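You operate a simulated robot arm through the tools that you are given. There is no shell and no other tool. Be economical: measure what you need, move in short steps, check, and stop when the job is done.

The job below is to be done with a simulated two-armed robot. You get a single attempt, and the scene is never put back.

TASK
Fetch the small carton marked "rough" from the top of the wide table and set it on the green framed sheet. Stack the 40 white foot form from the top of the pale table on top of the 42 white foot form. Put the cream mug in the sink bowl. Put the grey foam crumb from the top of the left black table on the middle shelf of the grey trolley and the orange foam crumb on the top of the black side bench. Take the yellow wedge and leave it on the shelf of the right black table. Do these in any order. Set down upright: small carton, cream mug.
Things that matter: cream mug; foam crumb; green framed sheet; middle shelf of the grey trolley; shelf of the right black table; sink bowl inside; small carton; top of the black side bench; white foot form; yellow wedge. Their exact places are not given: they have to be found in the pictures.

The check looks at the end state, three seconds after you hand in, the way a careful person would. Anything else that was tipped, shoved, dropped, spilled or broken makes it a failure. Flat cloth is picked up by pressing the open fingertips on it (5 to 10 N) and closing them slowly along it; thin cloth reads only 2 to 8 mm in the jaws.

THE ROBOT
Two 7-joint arms with fingered hands on one trunk, on a base that drives. Base frame: it is fixed to the floor where the robot stands at the start and does not move with it; the origin is under the middle of the robot, x ahead of it, y to its left, z up. Units: mm, degrees, N and s.
The left shoulder is at the start at [200, 135, 888], the right one opposite. Places, roughly: cream mug (10x14x12 cm) [10400, 500, 800]; foam crumb [11250, 1500, 1000]; green framed sheet [1000, -250, 750]; middle shelf of the grey trolley [9600, 2600, 500]; shelf of the right black table [11500, 700, 600]; sink bowl inside [7300, -900, 700]; small carton [750, 250, 750]; top of the black side bench [9400, 3700, 800]; white foot form [9750, 500, 750]; yellow wedge (6x8x2 cm) [11700, 800, 1000]. Payload 4 kg a hand.
The TCP of each hand is the grasp point between the finger pads, 25 mm short of the fingertips. In the tool frame z runs along the fingers and y along their closing line. Largest opening 88 mm; the body of the gripper starts 29 mm behind the TCP. The gripper is a hand of 4 fingers: y runs from the thumb to the fingers, the wrist lies at [-13, -106, -174] in the tool frame.
Orientation is that of the tool frame in the base frame, as a unit quaternion [w, x, y, z]. With the fingers straight down and the wrist toward the robot, the tool's x, y and z point along [0, 1, 0], [1, 0, 0] and [0, 0, -1] of the base frame.

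THE INTERFACE
- The arms move only by the tool arm_command. It takes "left_motion", "right_motion" or both (then of equal length, played together; a hand with none holds still); each is a list of rows, each an object of numbers (a shift or turn left out is 0): "x", "y", "z": the shift along the tool's x, y, z in mm; "wx", "wy", "wz": the turn, a rotation vector about the tool's x, y, z in degrees. In form: [{"x": .., "y": .., "z": .., "wx": .., "wy": .., "wz": ..}, ...]. A call has 1 to 10 rows; each row shifts and turns the commanded pose from where the row before left it, along the tool's axes as they then stand. Rows are played at 5 a second. More than 50 mm and 8.6 degrees between two rows, and nothing of the call is played. A pose out of reach is approached as far as the arm can. The call stops where the force on the tool passes 40 N (or 10 N more than at its start, if that is more) or the arm is blocked; 0.2 s more then pass. In this call time passes only in rows, and 0.2 s behind the last. The reply holds the time, the measured pose of the TCP, the force on the tool along the base axes, the opening and the grip force, in the units named above and with some noise, with the torque about the TCP (base axes, N m) and any sound that the robot's microphone picked up.
- Cameras (640 x 400 px; columns grow to the right, rows downward): "scene" is now at [139.8, -4.2, 1502.4]; the picture's right is [-0.05, -1.00, 0.00], its down [-0.71, 0.04, -0.71] and it looks along [0.70, -0.04, -0.71] (base axes); focal length 265 px, centre (320, 200). "left" rides on the left gripper at [-64, -83, -98] in its tool frame; the picture's right is [-0.62, -0.37, 0.69], its down [0.71, -0.63, 0.30] and it looks along [0.32, 0.68, 0.65] (tool axes); focal length 265 px, centre (320, 200). "right" rides on the right gripper at [64, -83, -98] in its tool frame; the picture's right is [-0.62, 0.37, -0.69], its down [-0.71, -0.63, 0.30] and it looks along [-0.32, 0.68, 0.65] (tool axes); focal length 265 px, centre (320, 200).
- camera(camera): a new picture of that camera. The clock stands still meanwhile.
- lift_body(by): slides the trunk up (or, below 0, down) by that many mm; the arms and the scene camera ride with it, the base frame stays. It gives what a move gives, with no picture.
- roll_base(legs): drives the robot by 1 to 6 legs, each [ahead, left, turn to the left] in mm, mm and degrees, along the robot's own axes; the way and the turn of a leg run together, so that a leg with both is an arc; at most 1500 mm and 180 degrees a leg. The arms and the cameras ride along, it lands a little off, and it stops where it bumps. It gives what a move gives.
- curl_fingers(index, middle, ring, thumb_bend, thumb_turn, hand): sets how far each is bent, from 0 (flat) to 100 (curled in); at 30 the hand is open as for a grip, at 70 the pads meet at the TCP. One left out holds its place. A second passes; each finger stops where it meets its share of the squeeze, and holds until it gets a number again. It is the only way to open and close the hand. It gives what a move gives, with no picture; readings hold the bend of each and the force on the fingers (four entries, about 0 where the hand has none), thumb and palm. thumb_turn goes from beside the hand (0) to across from the fingers (100), as for a grip.
- aim_head(pan, tilt): turns the head with the scene camera to pan (to the left, within 97 degrees either way) and tilt (down, from -29 to 69), counted from straight ahead of the robot. It gives what a move gives.
- probe_pixels(camera, pixels): for up to 12 pixels [column, row] of the newest picture of that camera ("zoom" is the newest enlarged one), the place [x, y, z] in the base frame of the surface seen there, good to about 2 mm, but the place of the scene camera against the robot may be out by one fixed shift of up to 12 mm in any direction. The clock stands still meanwhile.
- inspect(camera, box): a new picture of the part [left, top, right, bottom] of that camera's present view, enlarged. The clock stands still meanwhile.
- job_done(): hands the job in; it is judged then, once.

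Work in short steps. Measure before you move; look again where a grasp or a placing could have gone wrong, and mend it. You have 124 turns and 124 pictures in all, those below and enlarged ones among them. Open the grippers and draw the arms clear of the work before you hand the job in, unless the task says otherwise; then end with one line.

The tools are called as name(argument=value, ...) on one line, values as JSON. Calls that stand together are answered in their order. arm_command: Moves the arms, as the interface text tells. Its arguments: {"type":"object","properties":{"left_motion":{"type":"array","items":{"type":"object","properties":{"x":{"type":"number"},"y":{"type":"number"},"z":{"type":"number"},"wx":{"type":"number"},"wy":{"type":"number"},"wz":{"type":"number"}}}},"right_motion":{"type":"array","items":{"type":"object","properties":{"x":{"type":"number"},"y":{"type":"number"},"z":{"type":"number"},"wx":{"type":"number"},"wy":{"type":"number"},"wz":{"type":"number"}}}}},"required":[]} The other tools are called the same way: lift_body (by) slides the trunk up or down; curl_fingers (index, middle, ring, thumb_bend, thumb_turn, hand) moves the fingers one by one; roll_base (legs) drives the base; aim_head (pan, tilt) turns the head that bears the scene camera; camera (camera) takes a picture; probe_pixels (camera, pixels) gives the place of the surface under pixels of a picture; inspect (camera, box) takes an enlarged picture of a part of a camera's view; job_done () hands the job in.

At the start:

```text
time: 0.0
left_eef_pos: [539.8, 248.6, 1119.1]
left_ee_rot: [0.0, 0.707, 0.707, -0.001]
left_force: [-0.1, 0.3, -0.8]
left_moment: [0.0, -0.01, -0.03]
left_opening: 87.5
left_finger_force: 0.2
left_shape: jaw
left_bend: [30.0, 30.0, 30.0, 30.0, 98.0]
left_finger forces: [0.0, 0.1, 0.1, 0.0, 0.0, 0.1]
right_eef_pos: [553.4, -200.6, 1017.7]
right_ee_rot: [0.0, 0.707, 0.707, 0.0]
right_force: [-0.3, 0.9, 0.2]
right_moment: [-0.03, 0.02, 0.0]
right_opening: 87.6
right_finger_force: 0.1
right_shape: jaw
right_bend: [30.0, 30.0, 30.0, 30.0, 98.0]
right_finger forces: [0.0, 0.1, 0.0, 0.1, 0.1, 0.0]
trunk travel left (down, up): [-493.0, 277.0]
robot x, y, heading: [-0.8, -0.7, -0.2]
head pan, tilt: [-3.1, 45.2]
```

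scene: 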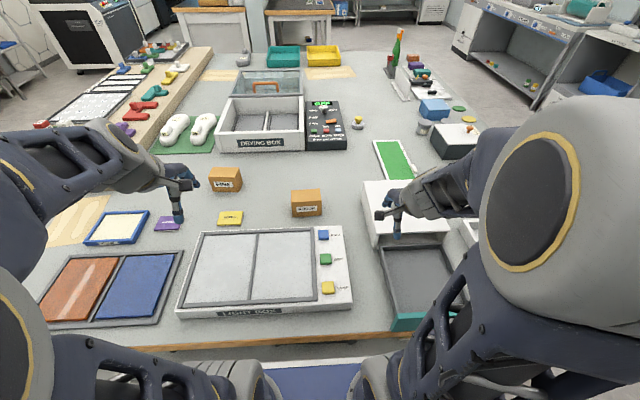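
right: 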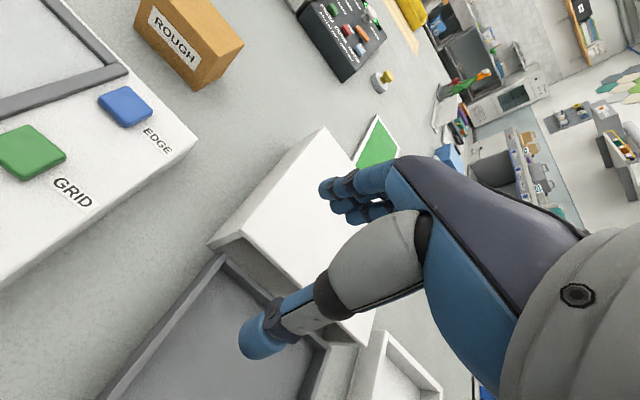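
left: 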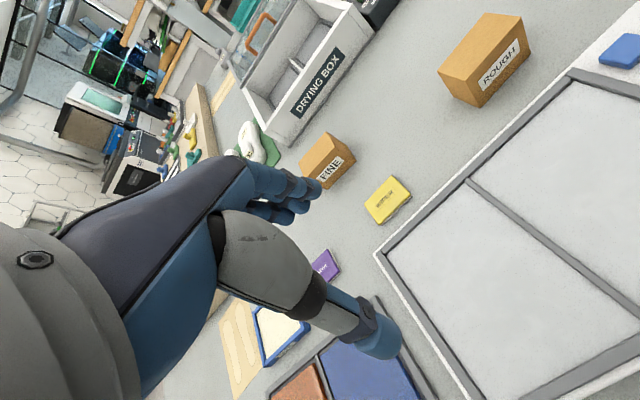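

The "rough" carton is at scene (306,203), the green framed sheet at (396,160). I probe both.

probe_pixels(camera="scene", pixels=[[306, 195], [292, 192], [320, 190], [293, 215], [322, 213], [306, 211], [396, 160], [376, 142], [408, 140], [390, 180], [414, 178], [350, 215]])

inspect(camera="scene", box=[270, 120, 470, 245])

```text
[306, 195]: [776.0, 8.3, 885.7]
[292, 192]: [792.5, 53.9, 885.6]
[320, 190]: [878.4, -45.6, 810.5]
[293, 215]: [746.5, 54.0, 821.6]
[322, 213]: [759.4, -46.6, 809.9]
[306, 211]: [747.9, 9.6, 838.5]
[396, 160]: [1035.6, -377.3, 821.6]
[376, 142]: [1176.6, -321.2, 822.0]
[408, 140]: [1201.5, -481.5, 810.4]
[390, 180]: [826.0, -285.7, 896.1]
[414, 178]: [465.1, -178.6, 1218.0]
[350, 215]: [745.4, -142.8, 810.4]
```

```text
3.20 times, centred on (370, 182) of scene
```

zoom: 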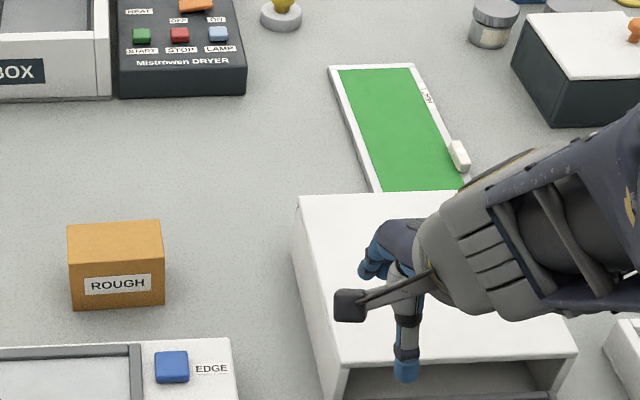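

Measure the carton's depth and the sheet outline with the zoom picture.

probe_pixels(camera="zoom", pixels=[[70, 229], [160, 224], [72, 264], [160, 258], [72, 304], [162, 302], [334, 70], [411, 68], [372, 188], [462, 186], [458, 155], [115, 225]])

```text
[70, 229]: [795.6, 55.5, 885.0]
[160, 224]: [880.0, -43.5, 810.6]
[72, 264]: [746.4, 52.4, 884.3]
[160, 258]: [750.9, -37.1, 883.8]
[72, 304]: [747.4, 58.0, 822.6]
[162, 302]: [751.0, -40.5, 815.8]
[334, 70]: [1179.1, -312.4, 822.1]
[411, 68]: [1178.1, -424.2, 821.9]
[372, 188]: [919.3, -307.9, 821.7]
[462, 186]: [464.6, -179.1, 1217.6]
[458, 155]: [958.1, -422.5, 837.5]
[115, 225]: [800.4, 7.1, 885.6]
```

Compare the wrist camera's measurements with the scene camera's to find the scene shift.

probe_pixels(camera="right", pixels=[[195, 88], [240, 42], [135, 28], [215, 40], [165, 0], [188, 62], [379, 160], [379, 118], [398, 152]])

probe_pixels(camera="left", pixels=[[440, 72], [472, 104], [484, 14], [524, 20], [528, 50], [475, 75], [478, 50]])

```text
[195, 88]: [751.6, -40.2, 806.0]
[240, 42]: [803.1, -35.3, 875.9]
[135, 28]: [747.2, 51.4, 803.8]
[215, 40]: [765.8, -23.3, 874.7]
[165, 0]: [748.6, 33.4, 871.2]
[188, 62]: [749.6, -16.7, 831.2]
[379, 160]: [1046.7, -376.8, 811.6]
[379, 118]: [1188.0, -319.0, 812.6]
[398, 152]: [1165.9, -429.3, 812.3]
```

```text
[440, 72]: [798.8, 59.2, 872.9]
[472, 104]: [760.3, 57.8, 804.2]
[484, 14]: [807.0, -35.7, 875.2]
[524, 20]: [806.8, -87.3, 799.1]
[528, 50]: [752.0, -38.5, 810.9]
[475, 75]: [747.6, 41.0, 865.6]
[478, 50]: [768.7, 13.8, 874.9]
```

The scene camera reads about 10 mm too high in z; x,y agree within a few mm. The carton is centred at about (776, 9), top 875. I move the right hand above it.

arm_command(right_motion=[{"x": 30, "y": 31.8}, {"x": 30, "y": 31.8}, {"x": 30, "y": 31.8}, {"x": 30, "y": 31.8}, {"x": 30, "y": 31.8}, {"x": 30, "y": 31.8}, {"x": 29.6, "y": 31.8}])

camera(camera="right")

camera(camera="scene")

```text
time: 1.6
left_eef_pos: [539.0, 248.9, 1118.8]
left_ee_rot: [0.0, 0.707, 0.707, 0.0]
left_force: [0.1, 1.3, 0.1]
left_moment: [0.02, -0.02, -0.06]
left_opening: 87.4
left_finger_force: 0.1
left_shape: jaw
left_bend: [30.0, 30.0, 30.0, 30.0, 98.0]
left_finger forces: [0.0, 0.1, 0.1, 0.0, 0.0, 0.1]
right_eef_pos: [775.3, 9.2, 1016.4]
right_ee_rot: [0.0, 0.707, 0.707, 0.0]
right_force: [0.1, 0.5, 0.3]
right_moment: [-0.02, -0.03, -0.01]
right_opening: 87.6
right_finger_force: 0.1
right_shape: jaw
right_bend: [30.0, 30.0, 30.0, 30.0, 98.0]
right_finger forces: [0.1, 0.1, 0.0, 0.0, 0.0, 0.0]
trunk travel left (down, up): [-493.0, 277.0]
robot x, y, heading: [-2.1, 2.9, -0.0]
head pan, tilt: [-3.1, 45.2]
```

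```text
119 pictures are left
```

right: 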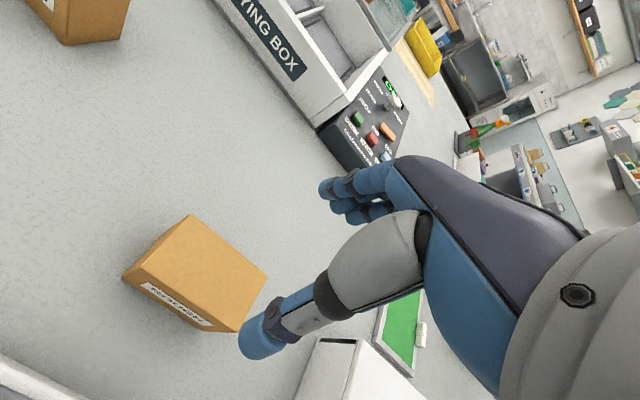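

```text
118 pictures are left
```

scene: 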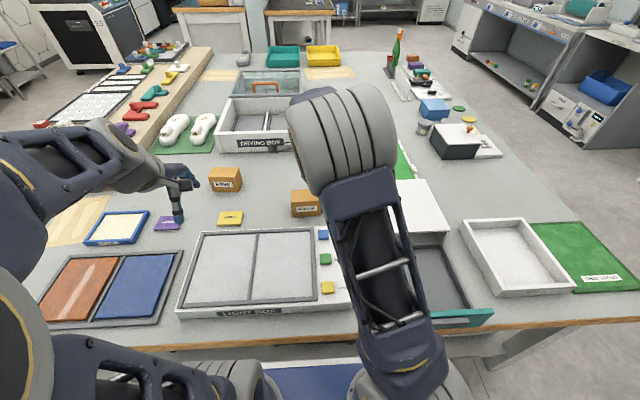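

Refine the carton top from this closer wrist view.

probe_pixels(camera="right", pixels=[[192, 219], [262, 274], [128, 278], [236, 328], [200, 270], [405, 330], [420, 295], [395, 365], [378, 340]])

```text
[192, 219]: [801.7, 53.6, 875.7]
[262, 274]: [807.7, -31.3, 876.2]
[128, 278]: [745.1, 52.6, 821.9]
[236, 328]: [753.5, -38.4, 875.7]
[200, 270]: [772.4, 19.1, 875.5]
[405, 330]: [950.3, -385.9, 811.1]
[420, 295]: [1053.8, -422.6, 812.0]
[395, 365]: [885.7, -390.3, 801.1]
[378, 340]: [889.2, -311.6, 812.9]
```

Centre (778, 9), slightly rotated. Descend to TCP z≈858.

arm_command(right_motion=[{"y": 3, "z": 40}, {"z": 40}, {"z": 40}, {"z": 25}, {"z": 13}])

curl_fingers(hand="right", index=70, middle=70, ring=70, thumb_bend=70)

camera(camera="right")

```text
time: 2.8
left_eef_pos: [538.7, 248.2, 1119.0]
left_ee_rot: [0.0, 0.707, 0.707, 0.0]
left_force: [-0.5, -0.5, 0.0]
left_moment: [0.02, 0.01, 0.01]
left_opening: 87.7
left_finger_force: 0.0
left_shape: jaw
left_bend: [30.0, 30.0, 30.0, 30.0, 98.0]
left_finger forces: [0.0, 0.0, 0.0, 0.1, 0.0, 0.0]
right_eef_pos: [778.7, 8.8, 860.0]
right_ee_rot: [0.001, 0.707, 0.707, 0.0]
right_force: [1.6, -0.4, 1.4]
right_moment: [0.02, -0.04, -0.02]
right_opening: 87.9
right_finger_force: 0.0
right_shape: jaw
right_bend: [30.0, 30.0, 30.0, 30.0, 98.0]
right_finger forces: [1.6, 0.0, 0.1, 0.0, 0.0, 0.0]
trunk travel left (down, up): [-493.0, 277.0]
robot x, y, heading: [0.9, 3.7, 0.1]
head pan, tilt: [-3.1, 45.2]
```

```text
time: 3.8
left_eef_pos: [538.4, 248.2, 1118.9]
left_ee_rot: [0.0, 0.707, 0.707, -0.001]
left_force: [-0.3, 0.3, 0.1]
left_moment: [-0.01, 0.04, 0.01]
left_opening: 87.8
left_finger_force: 0.1
left_shape: jaw
left_bend: [30.0, 30.0, 30.0, 30.0, 98.0]
left_finger forces: [0.0, 0.1, 0.0, 0.0, 0.0, 0.0]
right_eef_pos: [777.6, 9.3, 860.4]
right_ee_rot: [0.001, 0.708, 0.707, 0.001]
right_force: [2.2, 1.4, 10.0]
right_moment: [0.03, -0.44, 0.16]
right_opening: 54.1
right_finger_force: 37.9
right_shape: fingers
right_bend: [40.0, 50.0, 49.0, 54.0, 94.0]
right_finger forces: [18.4, 9.3, 10.6, 0.0, 36.7, 0.1]
trunk travel left (down, up): [-493.0, 277.0]
robot x, y, heading: [-1.7, -1.4, 0.0]
head pan, tilt: [-3.1, 45.2]
```

```text
117 pictures are left
```

right: 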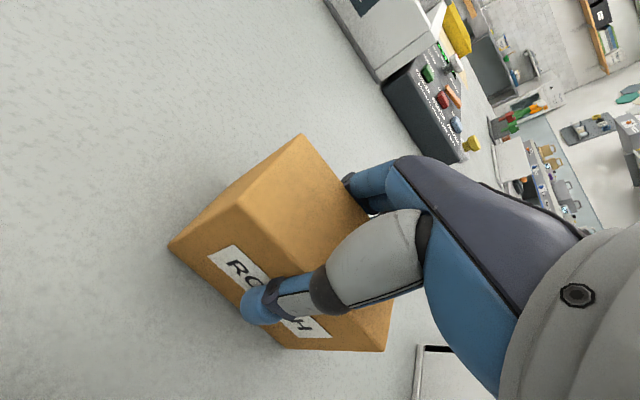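

Carton held (38 N). I lift it by 130 mm and look down at the gap between base and table.

arm_command(right_motion=[{"z": -20}, {"z": -40}, {"z": -40}, {"z": -40}])

aim_head(pan=0, tilt=69)

camera(camera="scene")

```text
time: 4.8
left_eef_pos: [540.1, 249.0, 1117.8]
left_ee_rot: [0.0, 0.707, 0.707, 0.0]
left_force: [-0.3, -0.6, 0.6]
left_moment: [0.03, 0.02, -0.04]
left_opening: 87.6
left_finger_force: 0.0
left_shape: jaw
left_bend: [30.0, 30.0, 30.0, 30.0, 98.0]
left_finger forces: [0.0, 0.0, 0.0, 0.0, 0.1, 0.1]
right_eef_pos: [778.6, 5.8, 1001.0]
right_ee_rot: [0.0, 0.707, 0.707, -0.001]
right_force: [-0.7, -0.1, -2.8]
right_moment: [0.0, -0.01, 0.02]
right_opening: 54.4
right_finger_force: 34.2
right_shape: fingers
right_bend: [40.0, 51.0, 50.0, 54.0, 94.0]
right_finger forces: [16.1, 8.1, 8.6, 0.0, 34.2, 0.1]
trunk travel left (down, up): [-493.0, 277.0]
robot x, y, heading: [-1.0, -1.2, -0.0]
head pan, tilt: [-3.1, 45.2]
```

```text
time: 5.7
left_eef_pos: [540.2, 248.9, 1118.4]
left_ee_rot: [-0.001, 0.707, 0.707, 0.0]
left_force: [-0.2, -0.1, 0.3]
left_moment: [-0.03, 0.01, 0.03]
left_opening: 87.4
left_finger_force: 0.0
left_shape: jaw
left_bend: [30.0, 30.0, 30.0, 30.0, 98.0]
left_finger forces: [0.0, 0.0, 0.0, 0.1, 0.0, 0.0]
right_eef_pos: [777.9, 7.7, 1000.3]
right_ee_rot: [0.0, 0.707, 0.708, 0.0]
right_force: [0.3, -0.9, -3.0]
right_moment: [0.01, -0.03, 0.0]
right_opening: 54.3
right_finger_force: 33.5
right_shape: fingers
right_bend: [40.0, 51.0, 50.0, 54.0, 94.0]
right_finger forces: [16.2, 8.1, 8.7, 0.0, 34.1, 0.0]
trunk travel left (down, up): [-493.0, 277.0]
robot x, y, heading: [-1.3, -3.5, -0.0]
head pan, tilt: [0.0, 68.8]
```

```text
116 pictures are left
```

scene: 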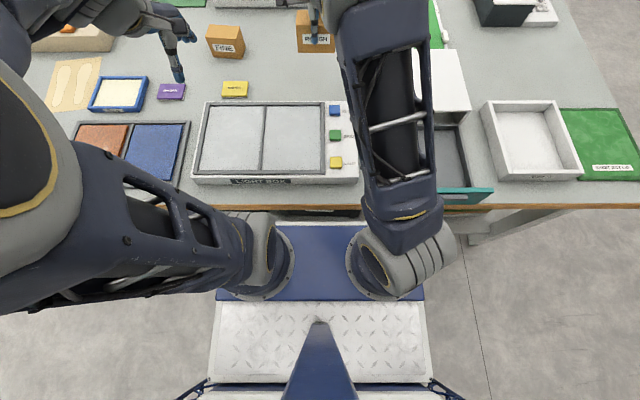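

Probe the base front, the table edge and the floor.

probe_pixels(camera="scene", pixels=[[320, 195], [320, 208], [320, 222], [320, 229], [320, 260], [500, 205], [500, 240], [580, 225], [455, 120], [420, 60], [418, 300], [600, 205]])

```text
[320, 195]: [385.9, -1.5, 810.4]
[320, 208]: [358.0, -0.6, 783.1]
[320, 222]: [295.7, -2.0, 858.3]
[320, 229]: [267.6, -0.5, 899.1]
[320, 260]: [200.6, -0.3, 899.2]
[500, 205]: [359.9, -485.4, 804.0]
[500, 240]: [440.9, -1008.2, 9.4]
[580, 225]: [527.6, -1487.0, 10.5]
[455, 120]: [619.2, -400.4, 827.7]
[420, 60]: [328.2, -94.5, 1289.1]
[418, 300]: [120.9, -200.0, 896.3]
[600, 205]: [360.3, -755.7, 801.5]
```

The table edge is only ~60 mm ahead of the trunk, so the sheet is out of reach from here; I'll work from the table's right side. I look right to see the floor there.

aim_head(pan=-45, tilt=35)

camera(camera="scene")

```text
time: 6.8
left_eef_pos: [539.2, 248.0, 1119.1]
left_ee_rot: [0.0, 0.707, 0.707, 0.001]
left_force: [-0.3, -1.0, -0.4]
left_moment: [0.03, 0.01, 0.02]
left_opening: 87.8
left_finger_force: 0.0
left_shape: jaw
left_bend: [30.0, 30.0, 30.0, 30.0, 98.0]
left_finger forces: [0.0, 0.0, 0.0, 0.0, 0.0, 0.0]
right_eef_pos: [777.6, 6.7, 1000.9]
right_ee_rot: [0.0, 0.707, 0.707, 0.001]
right_force: [0.4, 0.1, -2.7]
right_moment: [0.01, 0.02, 0.01]
right_opening: 54.2
right_finger_force: 33.9
right_shape: fingers
right_bend: [40.0, 51.0, 50.0, 54.0, 94.0]
right_finger forces: [16.1, 8.1, 8.7, 0.0, 34.1, 0.1]
trunk travel left (down, up): [-493.0, 277.0]
robot x, y, heading: [0.2, -4.2, -0.1]
head pan, tilt: [-45.0, 35.0]
```

```text
115 pictures are left
```

scene: 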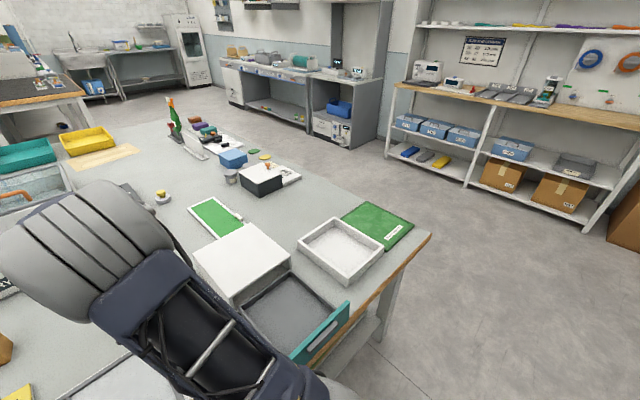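

probe_pixels(camera="scene", pixels=[[430, 234], [350, 175], [265, 145], [165, 120], [390, 160], [470, 190], [590, 230], [335, 140], [240, 105], [195, 205], [241, 215], [210, 238]])

```text
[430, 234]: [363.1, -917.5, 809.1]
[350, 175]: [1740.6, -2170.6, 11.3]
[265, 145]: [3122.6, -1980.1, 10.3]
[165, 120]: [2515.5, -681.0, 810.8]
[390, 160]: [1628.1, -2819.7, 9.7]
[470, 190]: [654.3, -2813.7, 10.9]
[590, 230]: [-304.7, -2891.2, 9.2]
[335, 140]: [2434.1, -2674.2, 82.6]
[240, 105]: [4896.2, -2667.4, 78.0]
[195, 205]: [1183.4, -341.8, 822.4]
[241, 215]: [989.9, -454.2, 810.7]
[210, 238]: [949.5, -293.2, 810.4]
```

Table's right edge is at y≈-915. I back off, strafe right past the corner, go ahead, then turn left to face the table from its right side, leaving clearance.

lift_body(by=80)

roll_base(legs=[[-100, 0, 0], [0, -1446, 0], [860, 0, 0], [0, 0, 90]])

aim_head(pan=0, tilt=50)

camera(camera="scene")

```text
time: 8.0
left_eef_pos: [539.4, 247.7, 1197.9]
left_ee_rot: [0.0, 0.707, 0.707, 0.001]
left_force: [-0.4, 0.7, -0.4]
left_moment: [0.01, -0.01, -0.01]
left_opening: 87.5
left_finger_force: 0.1
left_shape: jaw
left_bend: [30.0, 30.0, 30.0, 30.0, 98.0]
left_finger forces: [0.0, 0.0, 0.0, 0.0, 0.0, 0.1]
right_eef_pos: [778.4, 7.3, 1080.5]
right_ee_rot: [0.001, 0.707, 0.707, 0.0]
right_force: [-0.3, 0.2, -2.0]
right_moment: [0.0, 0.01, 0.0]
right_opening: 54.0
right_finger_force: 33.4
right_shape: fingers
right_bend: [40.0, 51.0, 50.0, 54.0, 94.0]
right_finger forces: [16.2, 8.1, 8.7, 0.1, 34.2, 0.0]
trunk travel left (down, up): [-573.0, 197.0]
robot x, y, heading: [1.1, 2.6, 0.3]
head pan, tilt: [-45.0, 35.0]
```

```text
time: 23.7
left_eef_pos: [506.6, -861.4, 1198.4]
left_ee_rot: [0.0, -0.003, 1.0, -0.001]
left_force: [0.0, -0.6, -0.1]
left_moment: [-0.02, 0.03, -0.01]
left_opening: 87.8
left_finger_force: 0.1
left_shape: jaw
left_bend: [30.0, 30.0, 30.0, 30.0, 98.0]
left_finger forces: [0.0, 0.1, 0.1, 0.0, 0.0, 0.0]
right_eef_pos: [745.7, -622.4, 1080.6]
right_ee_rot: [0.0, -0.003, 1.0, -0.001]
right_force: [0.3, 0.8, -2.2]
right_moment: [-0.01, 0.02, 0.02]
right_opening: 53.8
right_finger_force: 31.1
right_shape: fingers
right_bend: [41.0, 51.0, 50.0, 54.0, 94.0]
right_finger forces: [14.2, 7.7, 8.3, 0.0, 31.2, 0.0]
trunk travel left (down, up): [-573.0, 197.0]
robot x, y, heading: [764.2, -1402.1, 90.4]
head pan, tilt: [-45.0, 35.0]
```

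```text
time: 24.8
left_eef_pos: [507.3, -863.3, 1198.8]
left_ee_rot: [0.0, -0.003, 1.0, 0.0]
left_force: [0.1, -0.1, -0.6]
left_moment: [-0.02, 0.0, 0.02]
left_opening: 87.5
left_finger_force: 0.0
left_shape: jaw
left_bend: [30.0, 30.0, 30.0, 30.0, 98.0]
left_finger forces: [0.1, 0.0, 0.0, 0.1, 0.0, 0.0]
right_eef_pos: [746.6, -622.2, 1079.9]
right_ee_rot: [0.0, -0.004, 1.0, 0.0]
right_force: [0.6, 0.1, -1.9]
right_moment: [0.02, -0.01, 0.01]
right_opening: 53.8
right_finger_force: 30.8
right_shape: fingers
right_bend: [41.0, 51.0, 50.0, 54.0, 94.0]
right_finger forces: [14.3, 7.9, 8.3, 0.0, 31.2, 0.0]
trunk travel left (down, up): [-573.0, 197.0]
robot x, y, heading: [758.4, -1397.3, 90.3]
head pan, tilt: [0.0, 50.0]
```

```text
114 pictures are left
```

scene: 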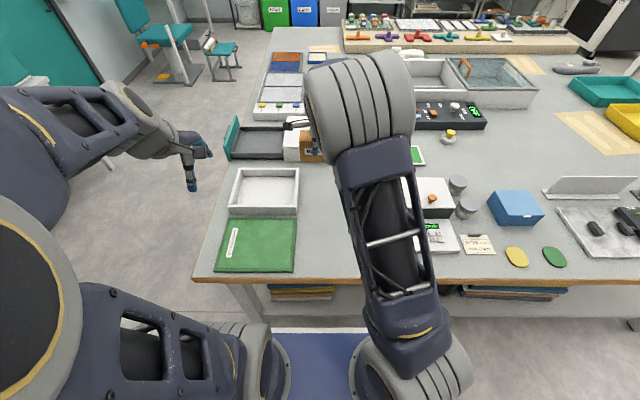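

Advance 125 mm, then look through the wrist camera at the sheet.

roll_base(legs=[[125, 0, 0]])

arm_command(right_motion=[{"x": -45, "y": 18}, {"x": -45, "y": 18}, {"x": -45, "y": 18}, {"x": -45, "y": 18}, {"x": -45, "y": 18}, {"x": -45, "y": 18}, {"x": -44, "y": 18}])

camera(camera="right")

camera(camera="scene")

```text
time: 26.1
left_eef_pos: [505.7, -735.2, 1198.8]
left_ee_rot: [0.0, -0.004, 1.0, 0.0]
left_force: [0.8, 0.0, 0.2]
left_moment: [0.0, -0.02, 0.01]
left_opening: 87.6
left_finger_force: 0.1
left_shape: jaw
left_bend: [30.0, 30.0, 30.0, 30.0, 98.0]
left_finger forces: [0.0, 0.0, 0.0, 0.0, 0.0, 0.1]
right_eef_pos: [745.2, -493.6, 1079.8]
right_ee_rot: [0.0, -0.003, 1.0, 0.001]
right_force: [-0.6, 0.3, -2.2]
right_moment: [-0.01, 0.02, -0.02]
right_opening: 53.5
right_finger_force: 31.4
right_shape: fingers
right_bend: [41.0, 51.0, 50.0, 54.0, 94.0]
right_finger forces: [14.3, 7.9, 8.4, 0.1, 31.5, 0.1]
trunk travel left (down, up): [-573.0, 197.0]
robot x, y, heading: [757.7, -1275.9, 90.6]
head pan, tilt: [0.0, 50.0]
```

```text
time: 27.6
left_eef_pos: [506.8, -734.9, 1198.3]
left_ee_rot: [0.0, -0.003, 1.0, 0.0]
left_force: [-0.1, 0.4, 0.7]
left_moment: [0.02, -0.04, -0.01]
left_opening: 87.3
left_finger_force: 0.0
left_shape: jaw
left_bend: [30.0, 30.0, 30.0, 30.0, 98.0]
left_finger forces: [0.0, 0.1, 0.1, 0.0, 0.0, 0.1]
right_eef_pos: [1055.0, -365.0, 1079.4]
right_ee_rot: [-0.001, -0.004, 1.0, 0.0]
right_force: [-1.2, 0.1, -0.8]
right_moment: [-0.02, -0.02, -0.01]
right_opening: 53.5
right_finger_force: 29.7
right_shape: fingers
right_bend: [41.0, 51.0, 51.0, 54.0, 94.0]
right_finger forces: [13.8, 7.6, 8.1, 0.0, 30.5, 0.0]
trunk travel left (down, up): [-573.0, 197.0]
robot x, y, heading: [759.2, -1269.9, 90.3]
head pan, tilt: [0.0, 50.0]
```

```text
113 pictures are left
```

right: 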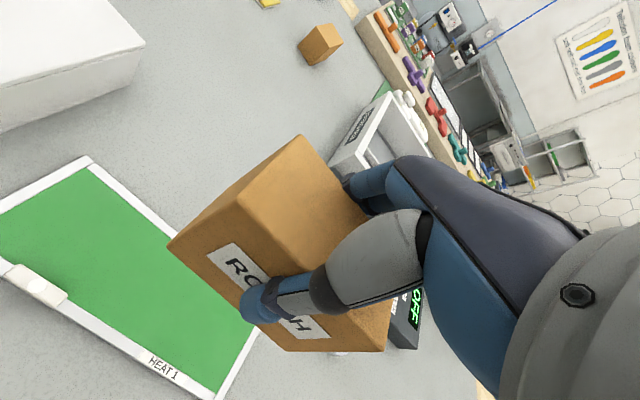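

```text
112 pictures are left
```

scene: 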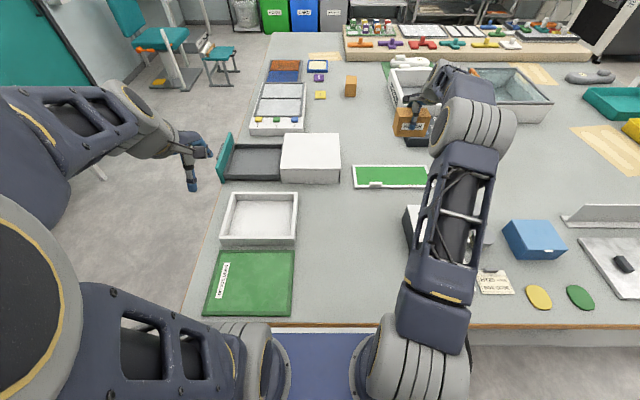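

Probe the sheet's corners from the wrist view to confirm the drop point.

probe_pixels(camera="right", pixels=[[85, 165], [10, 275], [220, 390], [140, 280], [60, 290], [255, 335]])

probe_pixels(camera="scene", pixels=[[355, 168], [355, 187], [425, 186], [390, 176]])

```text
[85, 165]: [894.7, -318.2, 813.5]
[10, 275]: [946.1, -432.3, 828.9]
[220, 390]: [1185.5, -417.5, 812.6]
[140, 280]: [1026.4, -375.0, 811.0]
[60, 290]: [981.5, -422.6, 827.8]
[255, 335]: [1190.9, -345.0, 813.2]
```

```text
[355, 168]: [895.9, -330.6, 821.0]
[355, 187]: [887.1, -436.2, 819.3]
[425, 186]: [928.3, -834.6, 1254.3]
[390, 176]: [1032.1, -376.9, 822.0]
```

Sheet centre (1040,-372). Lower to just above contact.

arm_command(right_motion=[{"x": 5, "y": -6, "z": 45}, {"z": 45}, {"z": 45}, {"z": 40}, {"z": 18}, {"z": 6}])

camera(camera="right")

```text
time: 29.1
left_eef_pos: [506.1, -733.4, 1198.6]
left_ee_rot: [0.001, -0.003, 1.0, -0.001]
left_force: [-0.7, 0.8, -0.5]
left_moment: [0.01, 0.0, 0.01]
left_opening: 87.4
left_finger_force: 0.0
left_shape: jaw
left_bend: [30.0, 30.0, 30.0, 30.0, 98.0]
left_finger forces: [0.0, 0.1, 0.0, 0.1, 0.1, 0.0]
right_eef_pos: [1051.6, -370.5, 881.8]
right_ee_rot: [-0.001, -0.004, 1.0, 0.0]
right_force: [-0.3, -0.5, -1.2]
right_moment: [0.01, 0.0, 0.03]
right_opening: 53.4
right_finger_force: 29.7
right_shape: fingers
right_bend: [41.0, 52.0, 51.0, 54.0, 94.0]
right_finger forces: [13.7, 7.6, 8.1, 0.0, 30.2, 0.0]
trunk travel left (down, up): [-573.0, 197.0]
robot x, y, heading: [758.9, -1272.6, 90.6]
head pan, tilt: [0.0, 50.0]
```

```text
111 pictures are left
```

right: 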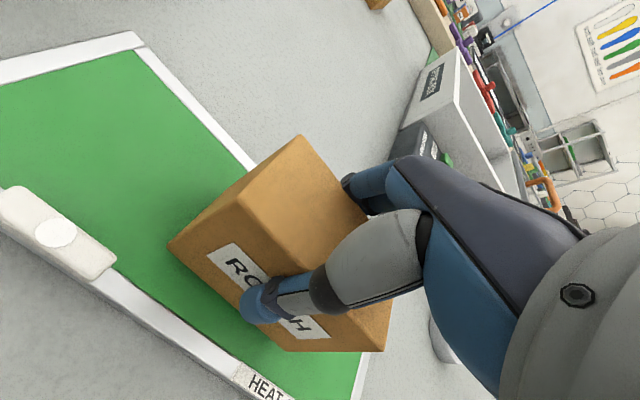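

Well placed over the sheet. Lower in 2 mm steps until the force tells contact.

arm_command(right_motion=[{"z": 3}, {"z": 2}, {"z": 2}, {"z": 2}])

```text
time: 30.1
left_eef_pos: [505.9, -734.9, 1198.7]
left_ee_rot: [0.0, -0.004, 1.0, 0.0]
left_force: [-0.8, -0.5, -1.4]
left_moment: [0.0, -0.02, 0.02]
left_opening: 87.5
left_finger_force: 0.0
left_shape: jaw
left_bend: [30.0, 30.0, 30.0, 30.0, 98.0]
left_finger forces: [0.0, 0.0, 0.1, 0.1, 0.0, 0.1]
right_eef_pos: [1053.7, -371.3, 875.1]
right_ee_rot: [0.0, -0.003, 1.0, 0.002]
right_force: [0.7, -1.2, 2.2]
right_moment: [0.06, 0.05, 0.0]
right_opening: 53.5
right_finger_force: 30.5
right_shape: fingers
right_bend: [41.0, 52.0, 51.0, 54.0, 94.0]
right_finger forces: [14.3, 7.8, 8.2, 0.0, 31.2, 0.1]
trunk travel left (down, up): [-573.0, 197.0]
robot x, y, heading: [761.4, -1275.6, 90.4]
head pan, tilt: [0.0, 50.0]
```

Contact begins (+2 N). One mm more, then open.

arm_command(right_motion=[{"z": 1}])

curl_fingers(hand="right", index=30, middle=30, ring=30, thumb_bend=30)

arm_command(right_motion=[{"z": -20}, {"z": -40}, {"z": -45}, {"z": -45}, {"z": -45}])

camera(camera="right")

```text
time: 30.4
left_eef_pos: [506.9, -734.7, 1199.5]
left_ee_rot: [-0.001, -0.003, 1.0, -0.001]
left_force: [0.1, 0.6, 0.7]
left_moment: [0.0, 0.0, 0.02]
left_opening: 87.3
left_finger_force: 0.1
left_shape: jaw
left_bend: [30.0, 30.0, 30.0, 30.0, 98.0]
left_finger forces: [0.1, 0.1, 0.0, 0.1, 0.1, 0.1]
right_eef_pos: [1053.4, -370.9, 875.0]
right_ee_rot: [0.001, -0.003, 1.0, 0.0]
right_force: [1.3, -0.4, 6.3]
right_moment: [0.14, 0.07, -0.01]
right_opening: 53.6
right_finger_force: 31.3
right_shape: fingers
right_bend: [41.0, 52.0, 51.0, 54.0, 94.0]
right_finger forces: [14.3, 7.7, 8.1, 0.1, 32.0, 0.0]
trunk travel left (down, up): [-573.0, 197.0]
robot x, y, heading: [759.9, -1272.1, 90.5]
head pan, tilt: [0.0, 50.0]
```

```text
time: 31.4
left_eef_pos: [506.3, -734.0, 1198.2]
left_ee_rot: [0.0, -0.003, 1.0, -0.001]
left_force: [0.3, -0.8, 0.5]
left_moment: [0.0, -0.03, 0.0]
left_opening: 87.7
left_finger_force: 0.1
left_shape: jaw
left_bend: [30.0, 30.0, 30.0, 30.0, 98.0]
left_finger forces: [0.0, 0.0, 0.1, 0.1, 0.0, 0.0]
right_eef_pos: [1052.9, -371.9, 871.5]
right_ee_rot: [0.0, -0.003, 1.0, 0.0]
right_force: [1.1, 0.8, -0.5]
right_moment: [-0.02, 0.01, -0.01]
right_opening: 84.8
right_finger_force: 0.5
right_shape: fingers
right_bend: [30.0, 30.0, 30.0, 30.0, 97.0]
right_finger forces: [0.3, 0.0, 0.0, 0.0, 0.0, 0.0]
trunk travel left (down, up): [-573.0, 197.0]
robot x, y, heading: [758.3, -1271.4, 90.5]
head pan, tilt: [0.0, 50.0]
```

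```text
time: 32.6
left_eef_pos: [506.2, -733.8, 1198.2]
left_ee_rot: [0.0, -0.003, 1.0, 0.0]
left_force: [0.1, -0.2, 0.5]
left_moment: [-0.02, -0.01, 0.0]
left_opening: 87.7
left_finger_force: 0.0
left_shape: jaw
left_bend: [30.0, 30.0, 30.0, 30.0, 98.0]
left_finger forces: [0.0, 0.0, 0.0, 0.0, 0.0, 0.1]
right_eef_pos: [1053.6, -372.7, 1068.3]
right_ee_rot: [0.0, -0.003, 1.0, -0.001]
right_force: [0.6, -0.6, 0.2]
right_moment: [0.02, -0.03, 0.0]
right_opening: 84.6
right_finger_force: 0.0
right_shape: fingers
right_bend: [30.0, 30.0, 30.0, 30.0, 97.0]
right_finger forces: [0.0, 0.0, 0.0, 0.0, 0.0, 0.0]
trunk travel left (down, up): [-573.0, 197.0]
robot x, y, heading: [756.8, -1271.2, 90.5]
head pan, tilt: [0.0, 50.0]
```

```text
110 pictures are left
```

right: 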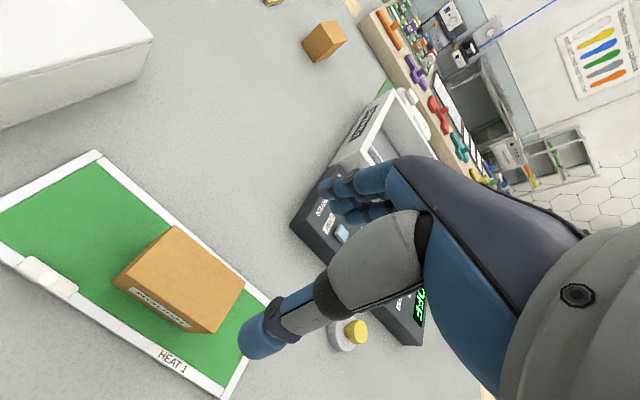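

Carton sits well on the sheet. Fold the right arm in, back off, turn to face +x, and look down the room.

arm_command(right_motion=[{"x": 11, "y": -42}, {"x": 11, "y": -42}, {"x": 11, "y": -42}, {"x": 11, "y": -42}, {"x": 11, "y": -42}, {"x": 11, "y": -42}, {"x": 11, "y": -42}, {"x": 11, "y": -42}])

roll_base(legs=[[-280, 0, 0], [0, 0, -90.5]])

aim_head(pan=0, tilt=15)

camera(camera="scene")

```text
time: 34.5
left_eef_pos: [506.7, -735.1, 1199.3]
left_ee_rot: [-0.001, -0.004, 1.0, 0.0]
left_force: [0.5, -0.5, 0.1]
left_moment: [0.03, 0.0, 0.03]
left_opening: 87.6
left_finger_force: 0.0
left_shape: jaw
left_bend: [30.0, 30.0, 30.0, 30.0, 98.0]
left_finger forces: [0.0, 0.0, 0.0, 0.0, 0.0, 0.0]
right_eef_pos: [969.2, -707.8, 1064.2]
right_ee_rot: [0.0, -0.004, 1.0, -0.001]
right_force: [0.4, -0.4, -0.4]
right_moment: [0.0, 0.0, 0.0]
right_opening: 85.0
right_finger_force: 0.0
right_shape: fingers
right_bend: [30.0, 30.0, 30.0, 30.0, 97.0]
right_finger forces: [0.1, 0.0, 0.1, 0.0, 0.0, 0.0]
trunk travel left (down, up): [-573.0, 197.0]
robot x, y, heading: [757.9, -1273.5, 90.5]
head pan, tilt: [0.0, 50.0]
```

```text
time: 40.2
left_eef_pos: [1301.2, -1303.6, 1199.2]
left_ee_rot: [0.0, 0.709, 0.705, 0.0]
left_force: [0.5, -0.6, -0.6]
left_moment: [-0.02, 0.03, 0.0]
left_opening: 87.6
left_finger_force: 0.0
left_shape: jaw
left_bend: [30.0, 30.0, 30.0, 30.0, 98.0]
left_finger forces: [0.0, 0.0, 0.0, 0.0, 0.0, 0.0]
right_eef_pos: [1321.9, -1767.2, 1067.0]
right_ee_rot: [0.0, 0.708, 0.706, 0.0]
right_force: [0.7, 0.1, -0.6]
right_moment: [-0.04, 0.01, 0.06]
right_opening: 84.6
right_finger_force: 0.1
right_shape: fingers
right_bend: [30.0, 30.0, 30.0, 30.0, 97.0]
right_finger forces: [0.1, 0.0, 0.0, 0.1, 0.0, 0.0]
trunk travel left (down, up): [-573.0, 197.0]
robot x, y, heading: [760.0, -1549.1, -0.0]
head pan, tilt: [0.0, 50.0]
```

```text
time: 41.2
left_eef_pos: [1299.5, -1303.2, 1198.5]
left_ee_rot: [0.0, 0.709, 0.706, 0.0]
left_force: [0.2, 0.7, 0.0]
left_moment: [0.03, 0.0, 0.01]
left_opening: 87.5
left_finger_force: 0.1
left_shape: jaw
left_bend: [30.0, 30.0, 30.0, 30.0, 98.0]
left_finger forces: [0.1, 0.0, 0.0, 0.1, 0.0, 0.0]
right_eef_pos: [1322.0, -1766.6, 1066.7]
right_ee_rot: [0.0, 0.709, 0.705, 0.0]
right_force: [-0.4, -0.2, 0.3]
right_moment: [0.02, 0.0, -0.03]
right_opening: 84.8
right_finger_force: 0.1
right_shape: fingers
right_bend: [30.0, 30.0, 30.0, 30.0, 97.0]
right_finger forces: [0.1, 0.0, 0.1, 0.1, 0.1, 0.1]
trunk travel left (down, up): [-573.0, 197.0]
robot x, y, heading: [757.6, -1547.8, -0.6]
head pan, tilt: [0.0, 15.0]
```

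```text
109 pictures are left
```

scene: 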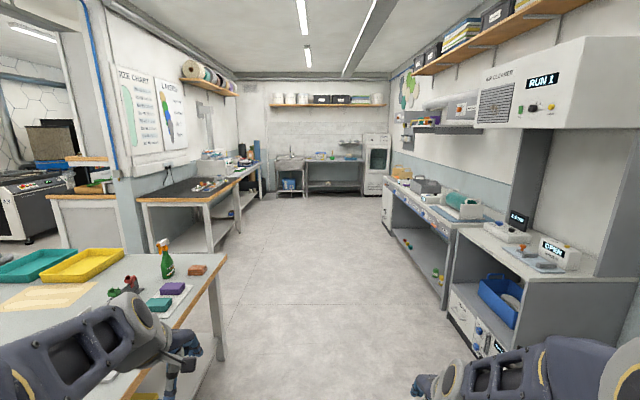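

Probe distances to plan the corridor drive.

probe_pixels(camera="scene", pixels=[[290, 165], [330, 120], [240, 235], [200, 210], [265, 185], [320, 190], [378, 180], [385, 225], [220, 270], [110, 205], [230, 120], [420, 330]])

inspect(camera="scene", box=[180, 110, 440, 270])

```text
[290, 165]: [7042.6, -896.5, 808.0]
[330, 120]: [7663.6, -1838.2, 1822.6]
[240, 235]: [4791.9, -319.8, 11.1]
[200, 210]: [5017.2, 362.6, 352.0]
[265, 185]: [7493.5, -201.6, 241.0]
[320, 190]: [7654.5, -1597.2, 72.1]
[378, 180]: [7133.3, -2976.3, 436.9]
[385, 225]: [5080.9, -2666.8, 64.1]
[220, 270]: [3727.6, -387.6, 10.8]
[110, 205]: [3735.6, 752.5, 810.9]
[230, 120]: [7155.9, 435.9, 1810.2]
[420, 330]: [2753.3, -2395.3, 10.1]
```

```text
2.46 times, centred on (310, 190) of scene
```

zoom: 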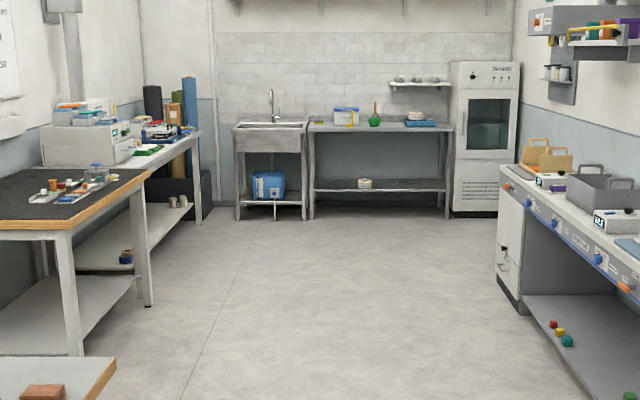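

The sink is in this room at the far end, but the others lie beyond x=7660. I look left for the passage.

aim_head(pan=45, tilt=10)

camera(camera="scene")

```text
time: 42.4
left_eef_pos: [1300.0, -1303.6, 1198.7]
left_ee_rot: [0.0, 0.709, 0.705, -0.001]
left_force: [0.2, 0.0, -1.4]
left_moment: [0.03, -0.05, 0.02]
left_opening: 87.9
left_finger_force: 0.3
left_shape: jaw
left_bend: [30.0, 30.0, 30.0, 30.0, 98.0]
left_finger forces: [0.0, 0.0, 0.0, 0.0, 0.0, 0.1]
right_eef_pos: [1321.2, -1766.6, 1066.0]
right_ee_rot: [0.0, 0.709, 0.705, 0.001]
right_force: [-0.2, 0.3, -0.1]
right_moment: [0.0, -0.02, 0.01]
right_opening: 84.7
right_finger_force: 0.0
right_shape: fingers
right_bend: [30.0, 30.0, 30.0, 30.0, 97.0]
right_finger forces: [0.0, 0.0, 0.0, 0.0, 0.0, 0.1]
trunk travel left (down, up): [-573.0, 197.0]
robot x, y, heading: [762.3, -1546.8, -0.1]
head pan, tilt: [45.0, 10.0]
```

```text
107 pictures are left
```

scene: 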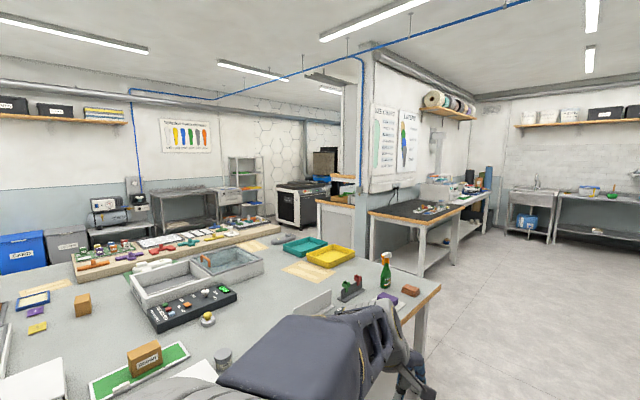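

Drive to x≈3110 in the gap beyond the wide table, turn left and look.

roll_base(legs=[[1200, 0, 0], [1150, 0, 0], [0, 0, 90]])

aim_head(pan=0, tilt=20)

camera(camera="scene")

```text
time: 57.8
left_eef_pos: [2896.9, -1007.4, 1198.1]
left_ee_rot: [0.001, 0.008, 1.0, 0.0]
left_force: [-0.2, -0.2, -0.2]
left_moment: [0.02, 0.03, 0.0]
left_opening: 87.7
left_finger_force: 0.0
left_shape: jaw
left_bend: [30.0, 30.0, 30.0, 30.0, 98.0]
left_finger forces: [0.1, 0.0, 0.1, 0.0, 0.1, 0.0]
right_eef_pos: [3361.2, -991.0, 1065.6]
right_ee_rot: [-0.001, 0.008, 1.0, 0.0]
right_force: [0.8, -1.1, 0.6]
right_moment: [-0.02, 0.05, 0.01]
right_opening: 84.8
right_finger_force: 0.0
right_shape: fingers
right_bend: [30.0, 30.0, 30.0, 30.0, 97.0]
right_finger forces: [0.1, 0.0, 0.0, 0.1, 0.0, 0.0]
trunk travel left (down, up): [-573.0, 197.0]
robot x, y, heading: [3137.8, -1547.1, 89.2]
head pan, tilt: [45.0, 10.0]
```

```text
time: 58.9
left_eef_pos: [2897.5, -1006.8, 1199.2]
left_ee_rot: [0.0, 0.008, 1.0, 0.0]
left_force: [0.5, 0.5, 0.0]
left_moment: [0.0, 0.0, -0.04]
left_opening: 87.6
left_finger_force: 0.0
left_shape: jaw
left_bend: [30.0, 30.0, 30.0, 30.0, 98.0]
left_finger forces: [0.1, 0.0, 0.0, 0.0, 0.0, 0.0]
right_eef_pos: [3361.4, -990.6, 1065.7]
right_ee_rot: [0.0, 0.008, 1.0, -0.001]
right_force: [-0.5, 0.1, 0.3]
right_moment: [0.03, 0.04, 0.0]
right_opening: 84.8
right_finger_force: 0.1
right_shape: fingers
right_bend: [30.0, 30.0, 30.0, 30.0, 97.0]
right_finger forces: [0.1, 0.0, 0.0, 0.0, 0.0, 0.0]
trunk travel left (down, up): [-573.0, 197.0]
robot x, y, heading: [3140.0, -1549.3, 89.0]
head pan, tilt: [0.0, 20.0]
```

```text
106 pictures are left
```

scene: 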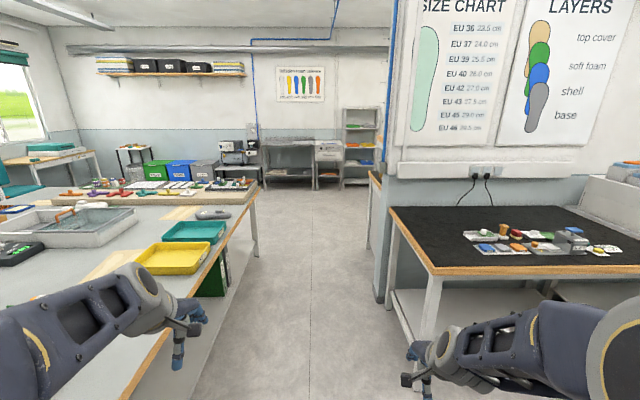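

probe_pixels(camera="scene", pixels=[[250, 240], [390, 215], [370, 175], [310, 190], [310, 220], [345, 175], [385, 300], [260, 255], [373, 245]])

```text
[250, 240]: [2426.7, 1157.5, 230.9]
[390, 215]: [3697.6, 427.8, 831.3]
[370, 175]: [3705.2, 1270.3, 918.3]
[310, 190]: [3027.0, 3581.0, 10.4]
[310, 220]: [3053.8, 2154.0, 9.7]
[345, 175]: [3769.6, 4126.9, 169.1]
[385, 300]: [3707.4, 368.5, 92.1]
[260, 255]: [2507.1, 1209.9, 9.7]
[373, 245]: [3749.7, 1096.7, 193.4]
```

Clear corridor between x=2510 and 3700. Drive along it to y≈2300 and look right.

roll_base(legs=[[0, 40, 1], [1300, 0, 0], [1300, 0, 0], [1300, 0, 0]])

aim_head(pan=-85, tilt=15)

camera(camera="scene")

```text
time: 78.0
left_eef_pos: [2818.4, 2851.8, 1198.2]
left_ee_rot: [0.0, 0.0, 1.0, 0.0]
left_force: [0.1, 0.0, 0.0]
left_moment: [0.01, 0.0, -0.02]
left_opening: 87.5
left_finger_force: 0.3
left_shape: jaw
left_bend: [30.0, 30.0, 30.0, 30.0, 98.0]
left_finger forces: [0.1, 0.1, 0.1, 0.0, 0.0, 0.0]
right_eef_pos: [3282.6, 2876.3, 1067.4]
right_ee_rot: [0.0, -0.001, 1.0, 0.0]
right_force: [-0.6, 0.7, 0.9]
right_moment: [-0.01, -0.02, -0.03]
right_opening: 84.5
right_finger_force: 0.0
right_shape: fingers
right_bend: [30.0, 30.0, 30.0, 30.0, 97.0]
right_finger forces: [0.0, 0.0, 0.0, 0.0, 0.0, 0.0]
trunk travel left (down, up): [-573.0, 197.0]
robot x, y, heading: [3067.6, 2308.5, 90.1]
head pan, tilt: [0.0, 20.0]
```

```text
time: 79.6
left_eef_pos: [2818.6, 2851.5, 1198.6]
left_ee_rot: [0.0, -0.002, 1.0, 0.0]
left_force: [0.0, 0.7, 0.9]
left_moment: [-0.01, 0.01, -0.02]
left_opening: 87.6
left_finger_force: 0.1
left_shape: jaw
left_bend: [30.0, 30.0, 30.0, 30.0, 98.0]
left_finger forces: [0.0, 0.1, 0.0, 0.0, 0.0, 0.1]
right_eef_pos: [3280.6, 2875.7, 1066.6]
right_ee_rot: [0.0, -0.001, 1.0, 0.0]
right_force: [0.4, -0.7, -0.4]
right_moment: [-0.01, -0.02, 0.0]
right_opening: 84.9
right_finger_force: 0.1
right_shape: fingers
right_bend: [30.0, 30.0, 30.0, 30.0, 97.0]
right_finger forces: [0.0, 0.0, 0.0, 0.2, 0.1, 0.0]
trunk travel left (down, up): [-573.0, 197.0]
robot x, y, heading: [3069.1, 2314.3, 89.9]
head pan, tilt: [-85.0, 15.0]
```

```text
105 pictures are left
```

scene: 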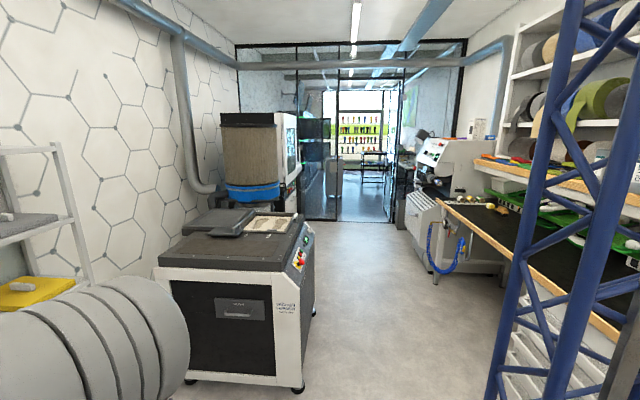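

A passage with a glass door leads to the next room. Probe its edges.

probe_pixels(camera="scene", pixels=[[340, 220], [365, 222], [390, 222], [365, 180], [305, 390], [410, 250], [450, 270], [315, 310], [490, 370], [355, 200], [385, 200], [400, 235]])

inspect(camera="scene", box=[230, 40, 470, 240])

```text
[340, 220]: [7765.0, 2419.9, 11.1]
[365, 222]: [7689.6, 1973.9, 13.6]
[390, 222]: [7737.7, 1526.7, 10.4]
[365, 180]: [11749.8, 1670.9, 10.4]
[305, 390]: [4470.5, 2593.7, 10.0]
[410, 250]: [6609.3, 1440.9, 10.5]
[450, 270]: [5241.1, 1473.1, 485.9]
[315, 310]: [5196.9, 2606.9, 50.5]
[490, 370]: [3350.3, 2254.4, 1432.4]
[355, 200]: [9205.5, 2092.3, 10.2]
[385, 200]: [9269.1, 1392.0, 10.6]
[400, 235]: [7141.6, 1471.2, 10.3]
```

```text
2.00 times, centred on (350, 140) of scene
```

zoom: 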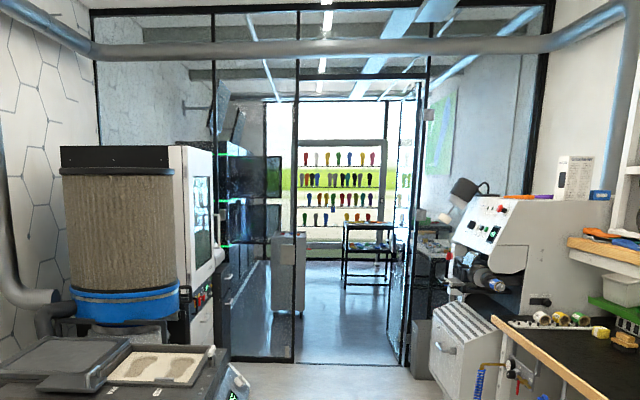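

The blue truss on the right reads only ~280 mm from my axis; I look at it before moving.

aim_head(pan=-97, tilt=50)

camera(camera="scene")

```text
time: 80.6
left_eef_pos: [2818.0, 2852.2, 1199.2]
left_ee_rot: [0.0, -0.001, 1.0, 0.0]
left_force: [0.5, 0.4, -0.6]
left_moment: [-0.01, 0.01, 0.0]
left_opening: 87.8
left_finger_force: 0.1
left_shape: jaw
left_bend: [30.0, 30.0, 30.0, 30.0, 98.0]
left_finger forces: [0.0, 0.0, 0.0, 0.0, 0.0, 0.0]
right_eef_pos: [3281.0, 2875.0, 1066.5]
right_ee_rot: [0.0, -0.001, 1.0, 0.0]
right_force: [-0.1, -0.3, -0.5]
right_moment: [-0.03, 0.0, 0.02]
right_opening: 84.8
right_finger_force: 0.1
right_shape: fingers
right_bend: [30.0, 30.0, 30.0, 30.0, 97.0]
right_finger forces: [0.1, 0.0, 0.0, 0.0, 0.1, 0.1]
trunk travel left (down, up): [-573.0, 197.0]
robot x, y, heading: [3068.5, 2312.0, 90.2]
head pan, tilt: [-97.0, 50.0]
```

```text
103 pictures are left
```

scene: 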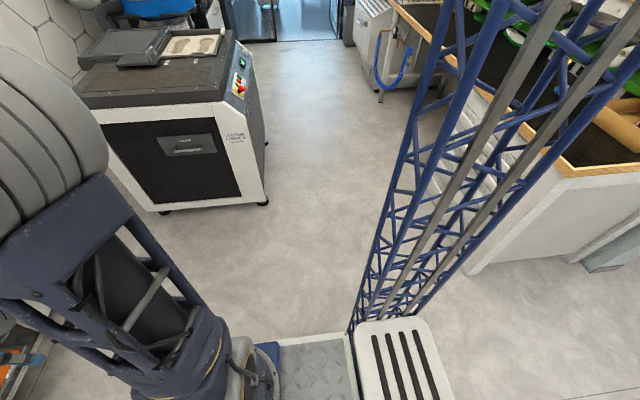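

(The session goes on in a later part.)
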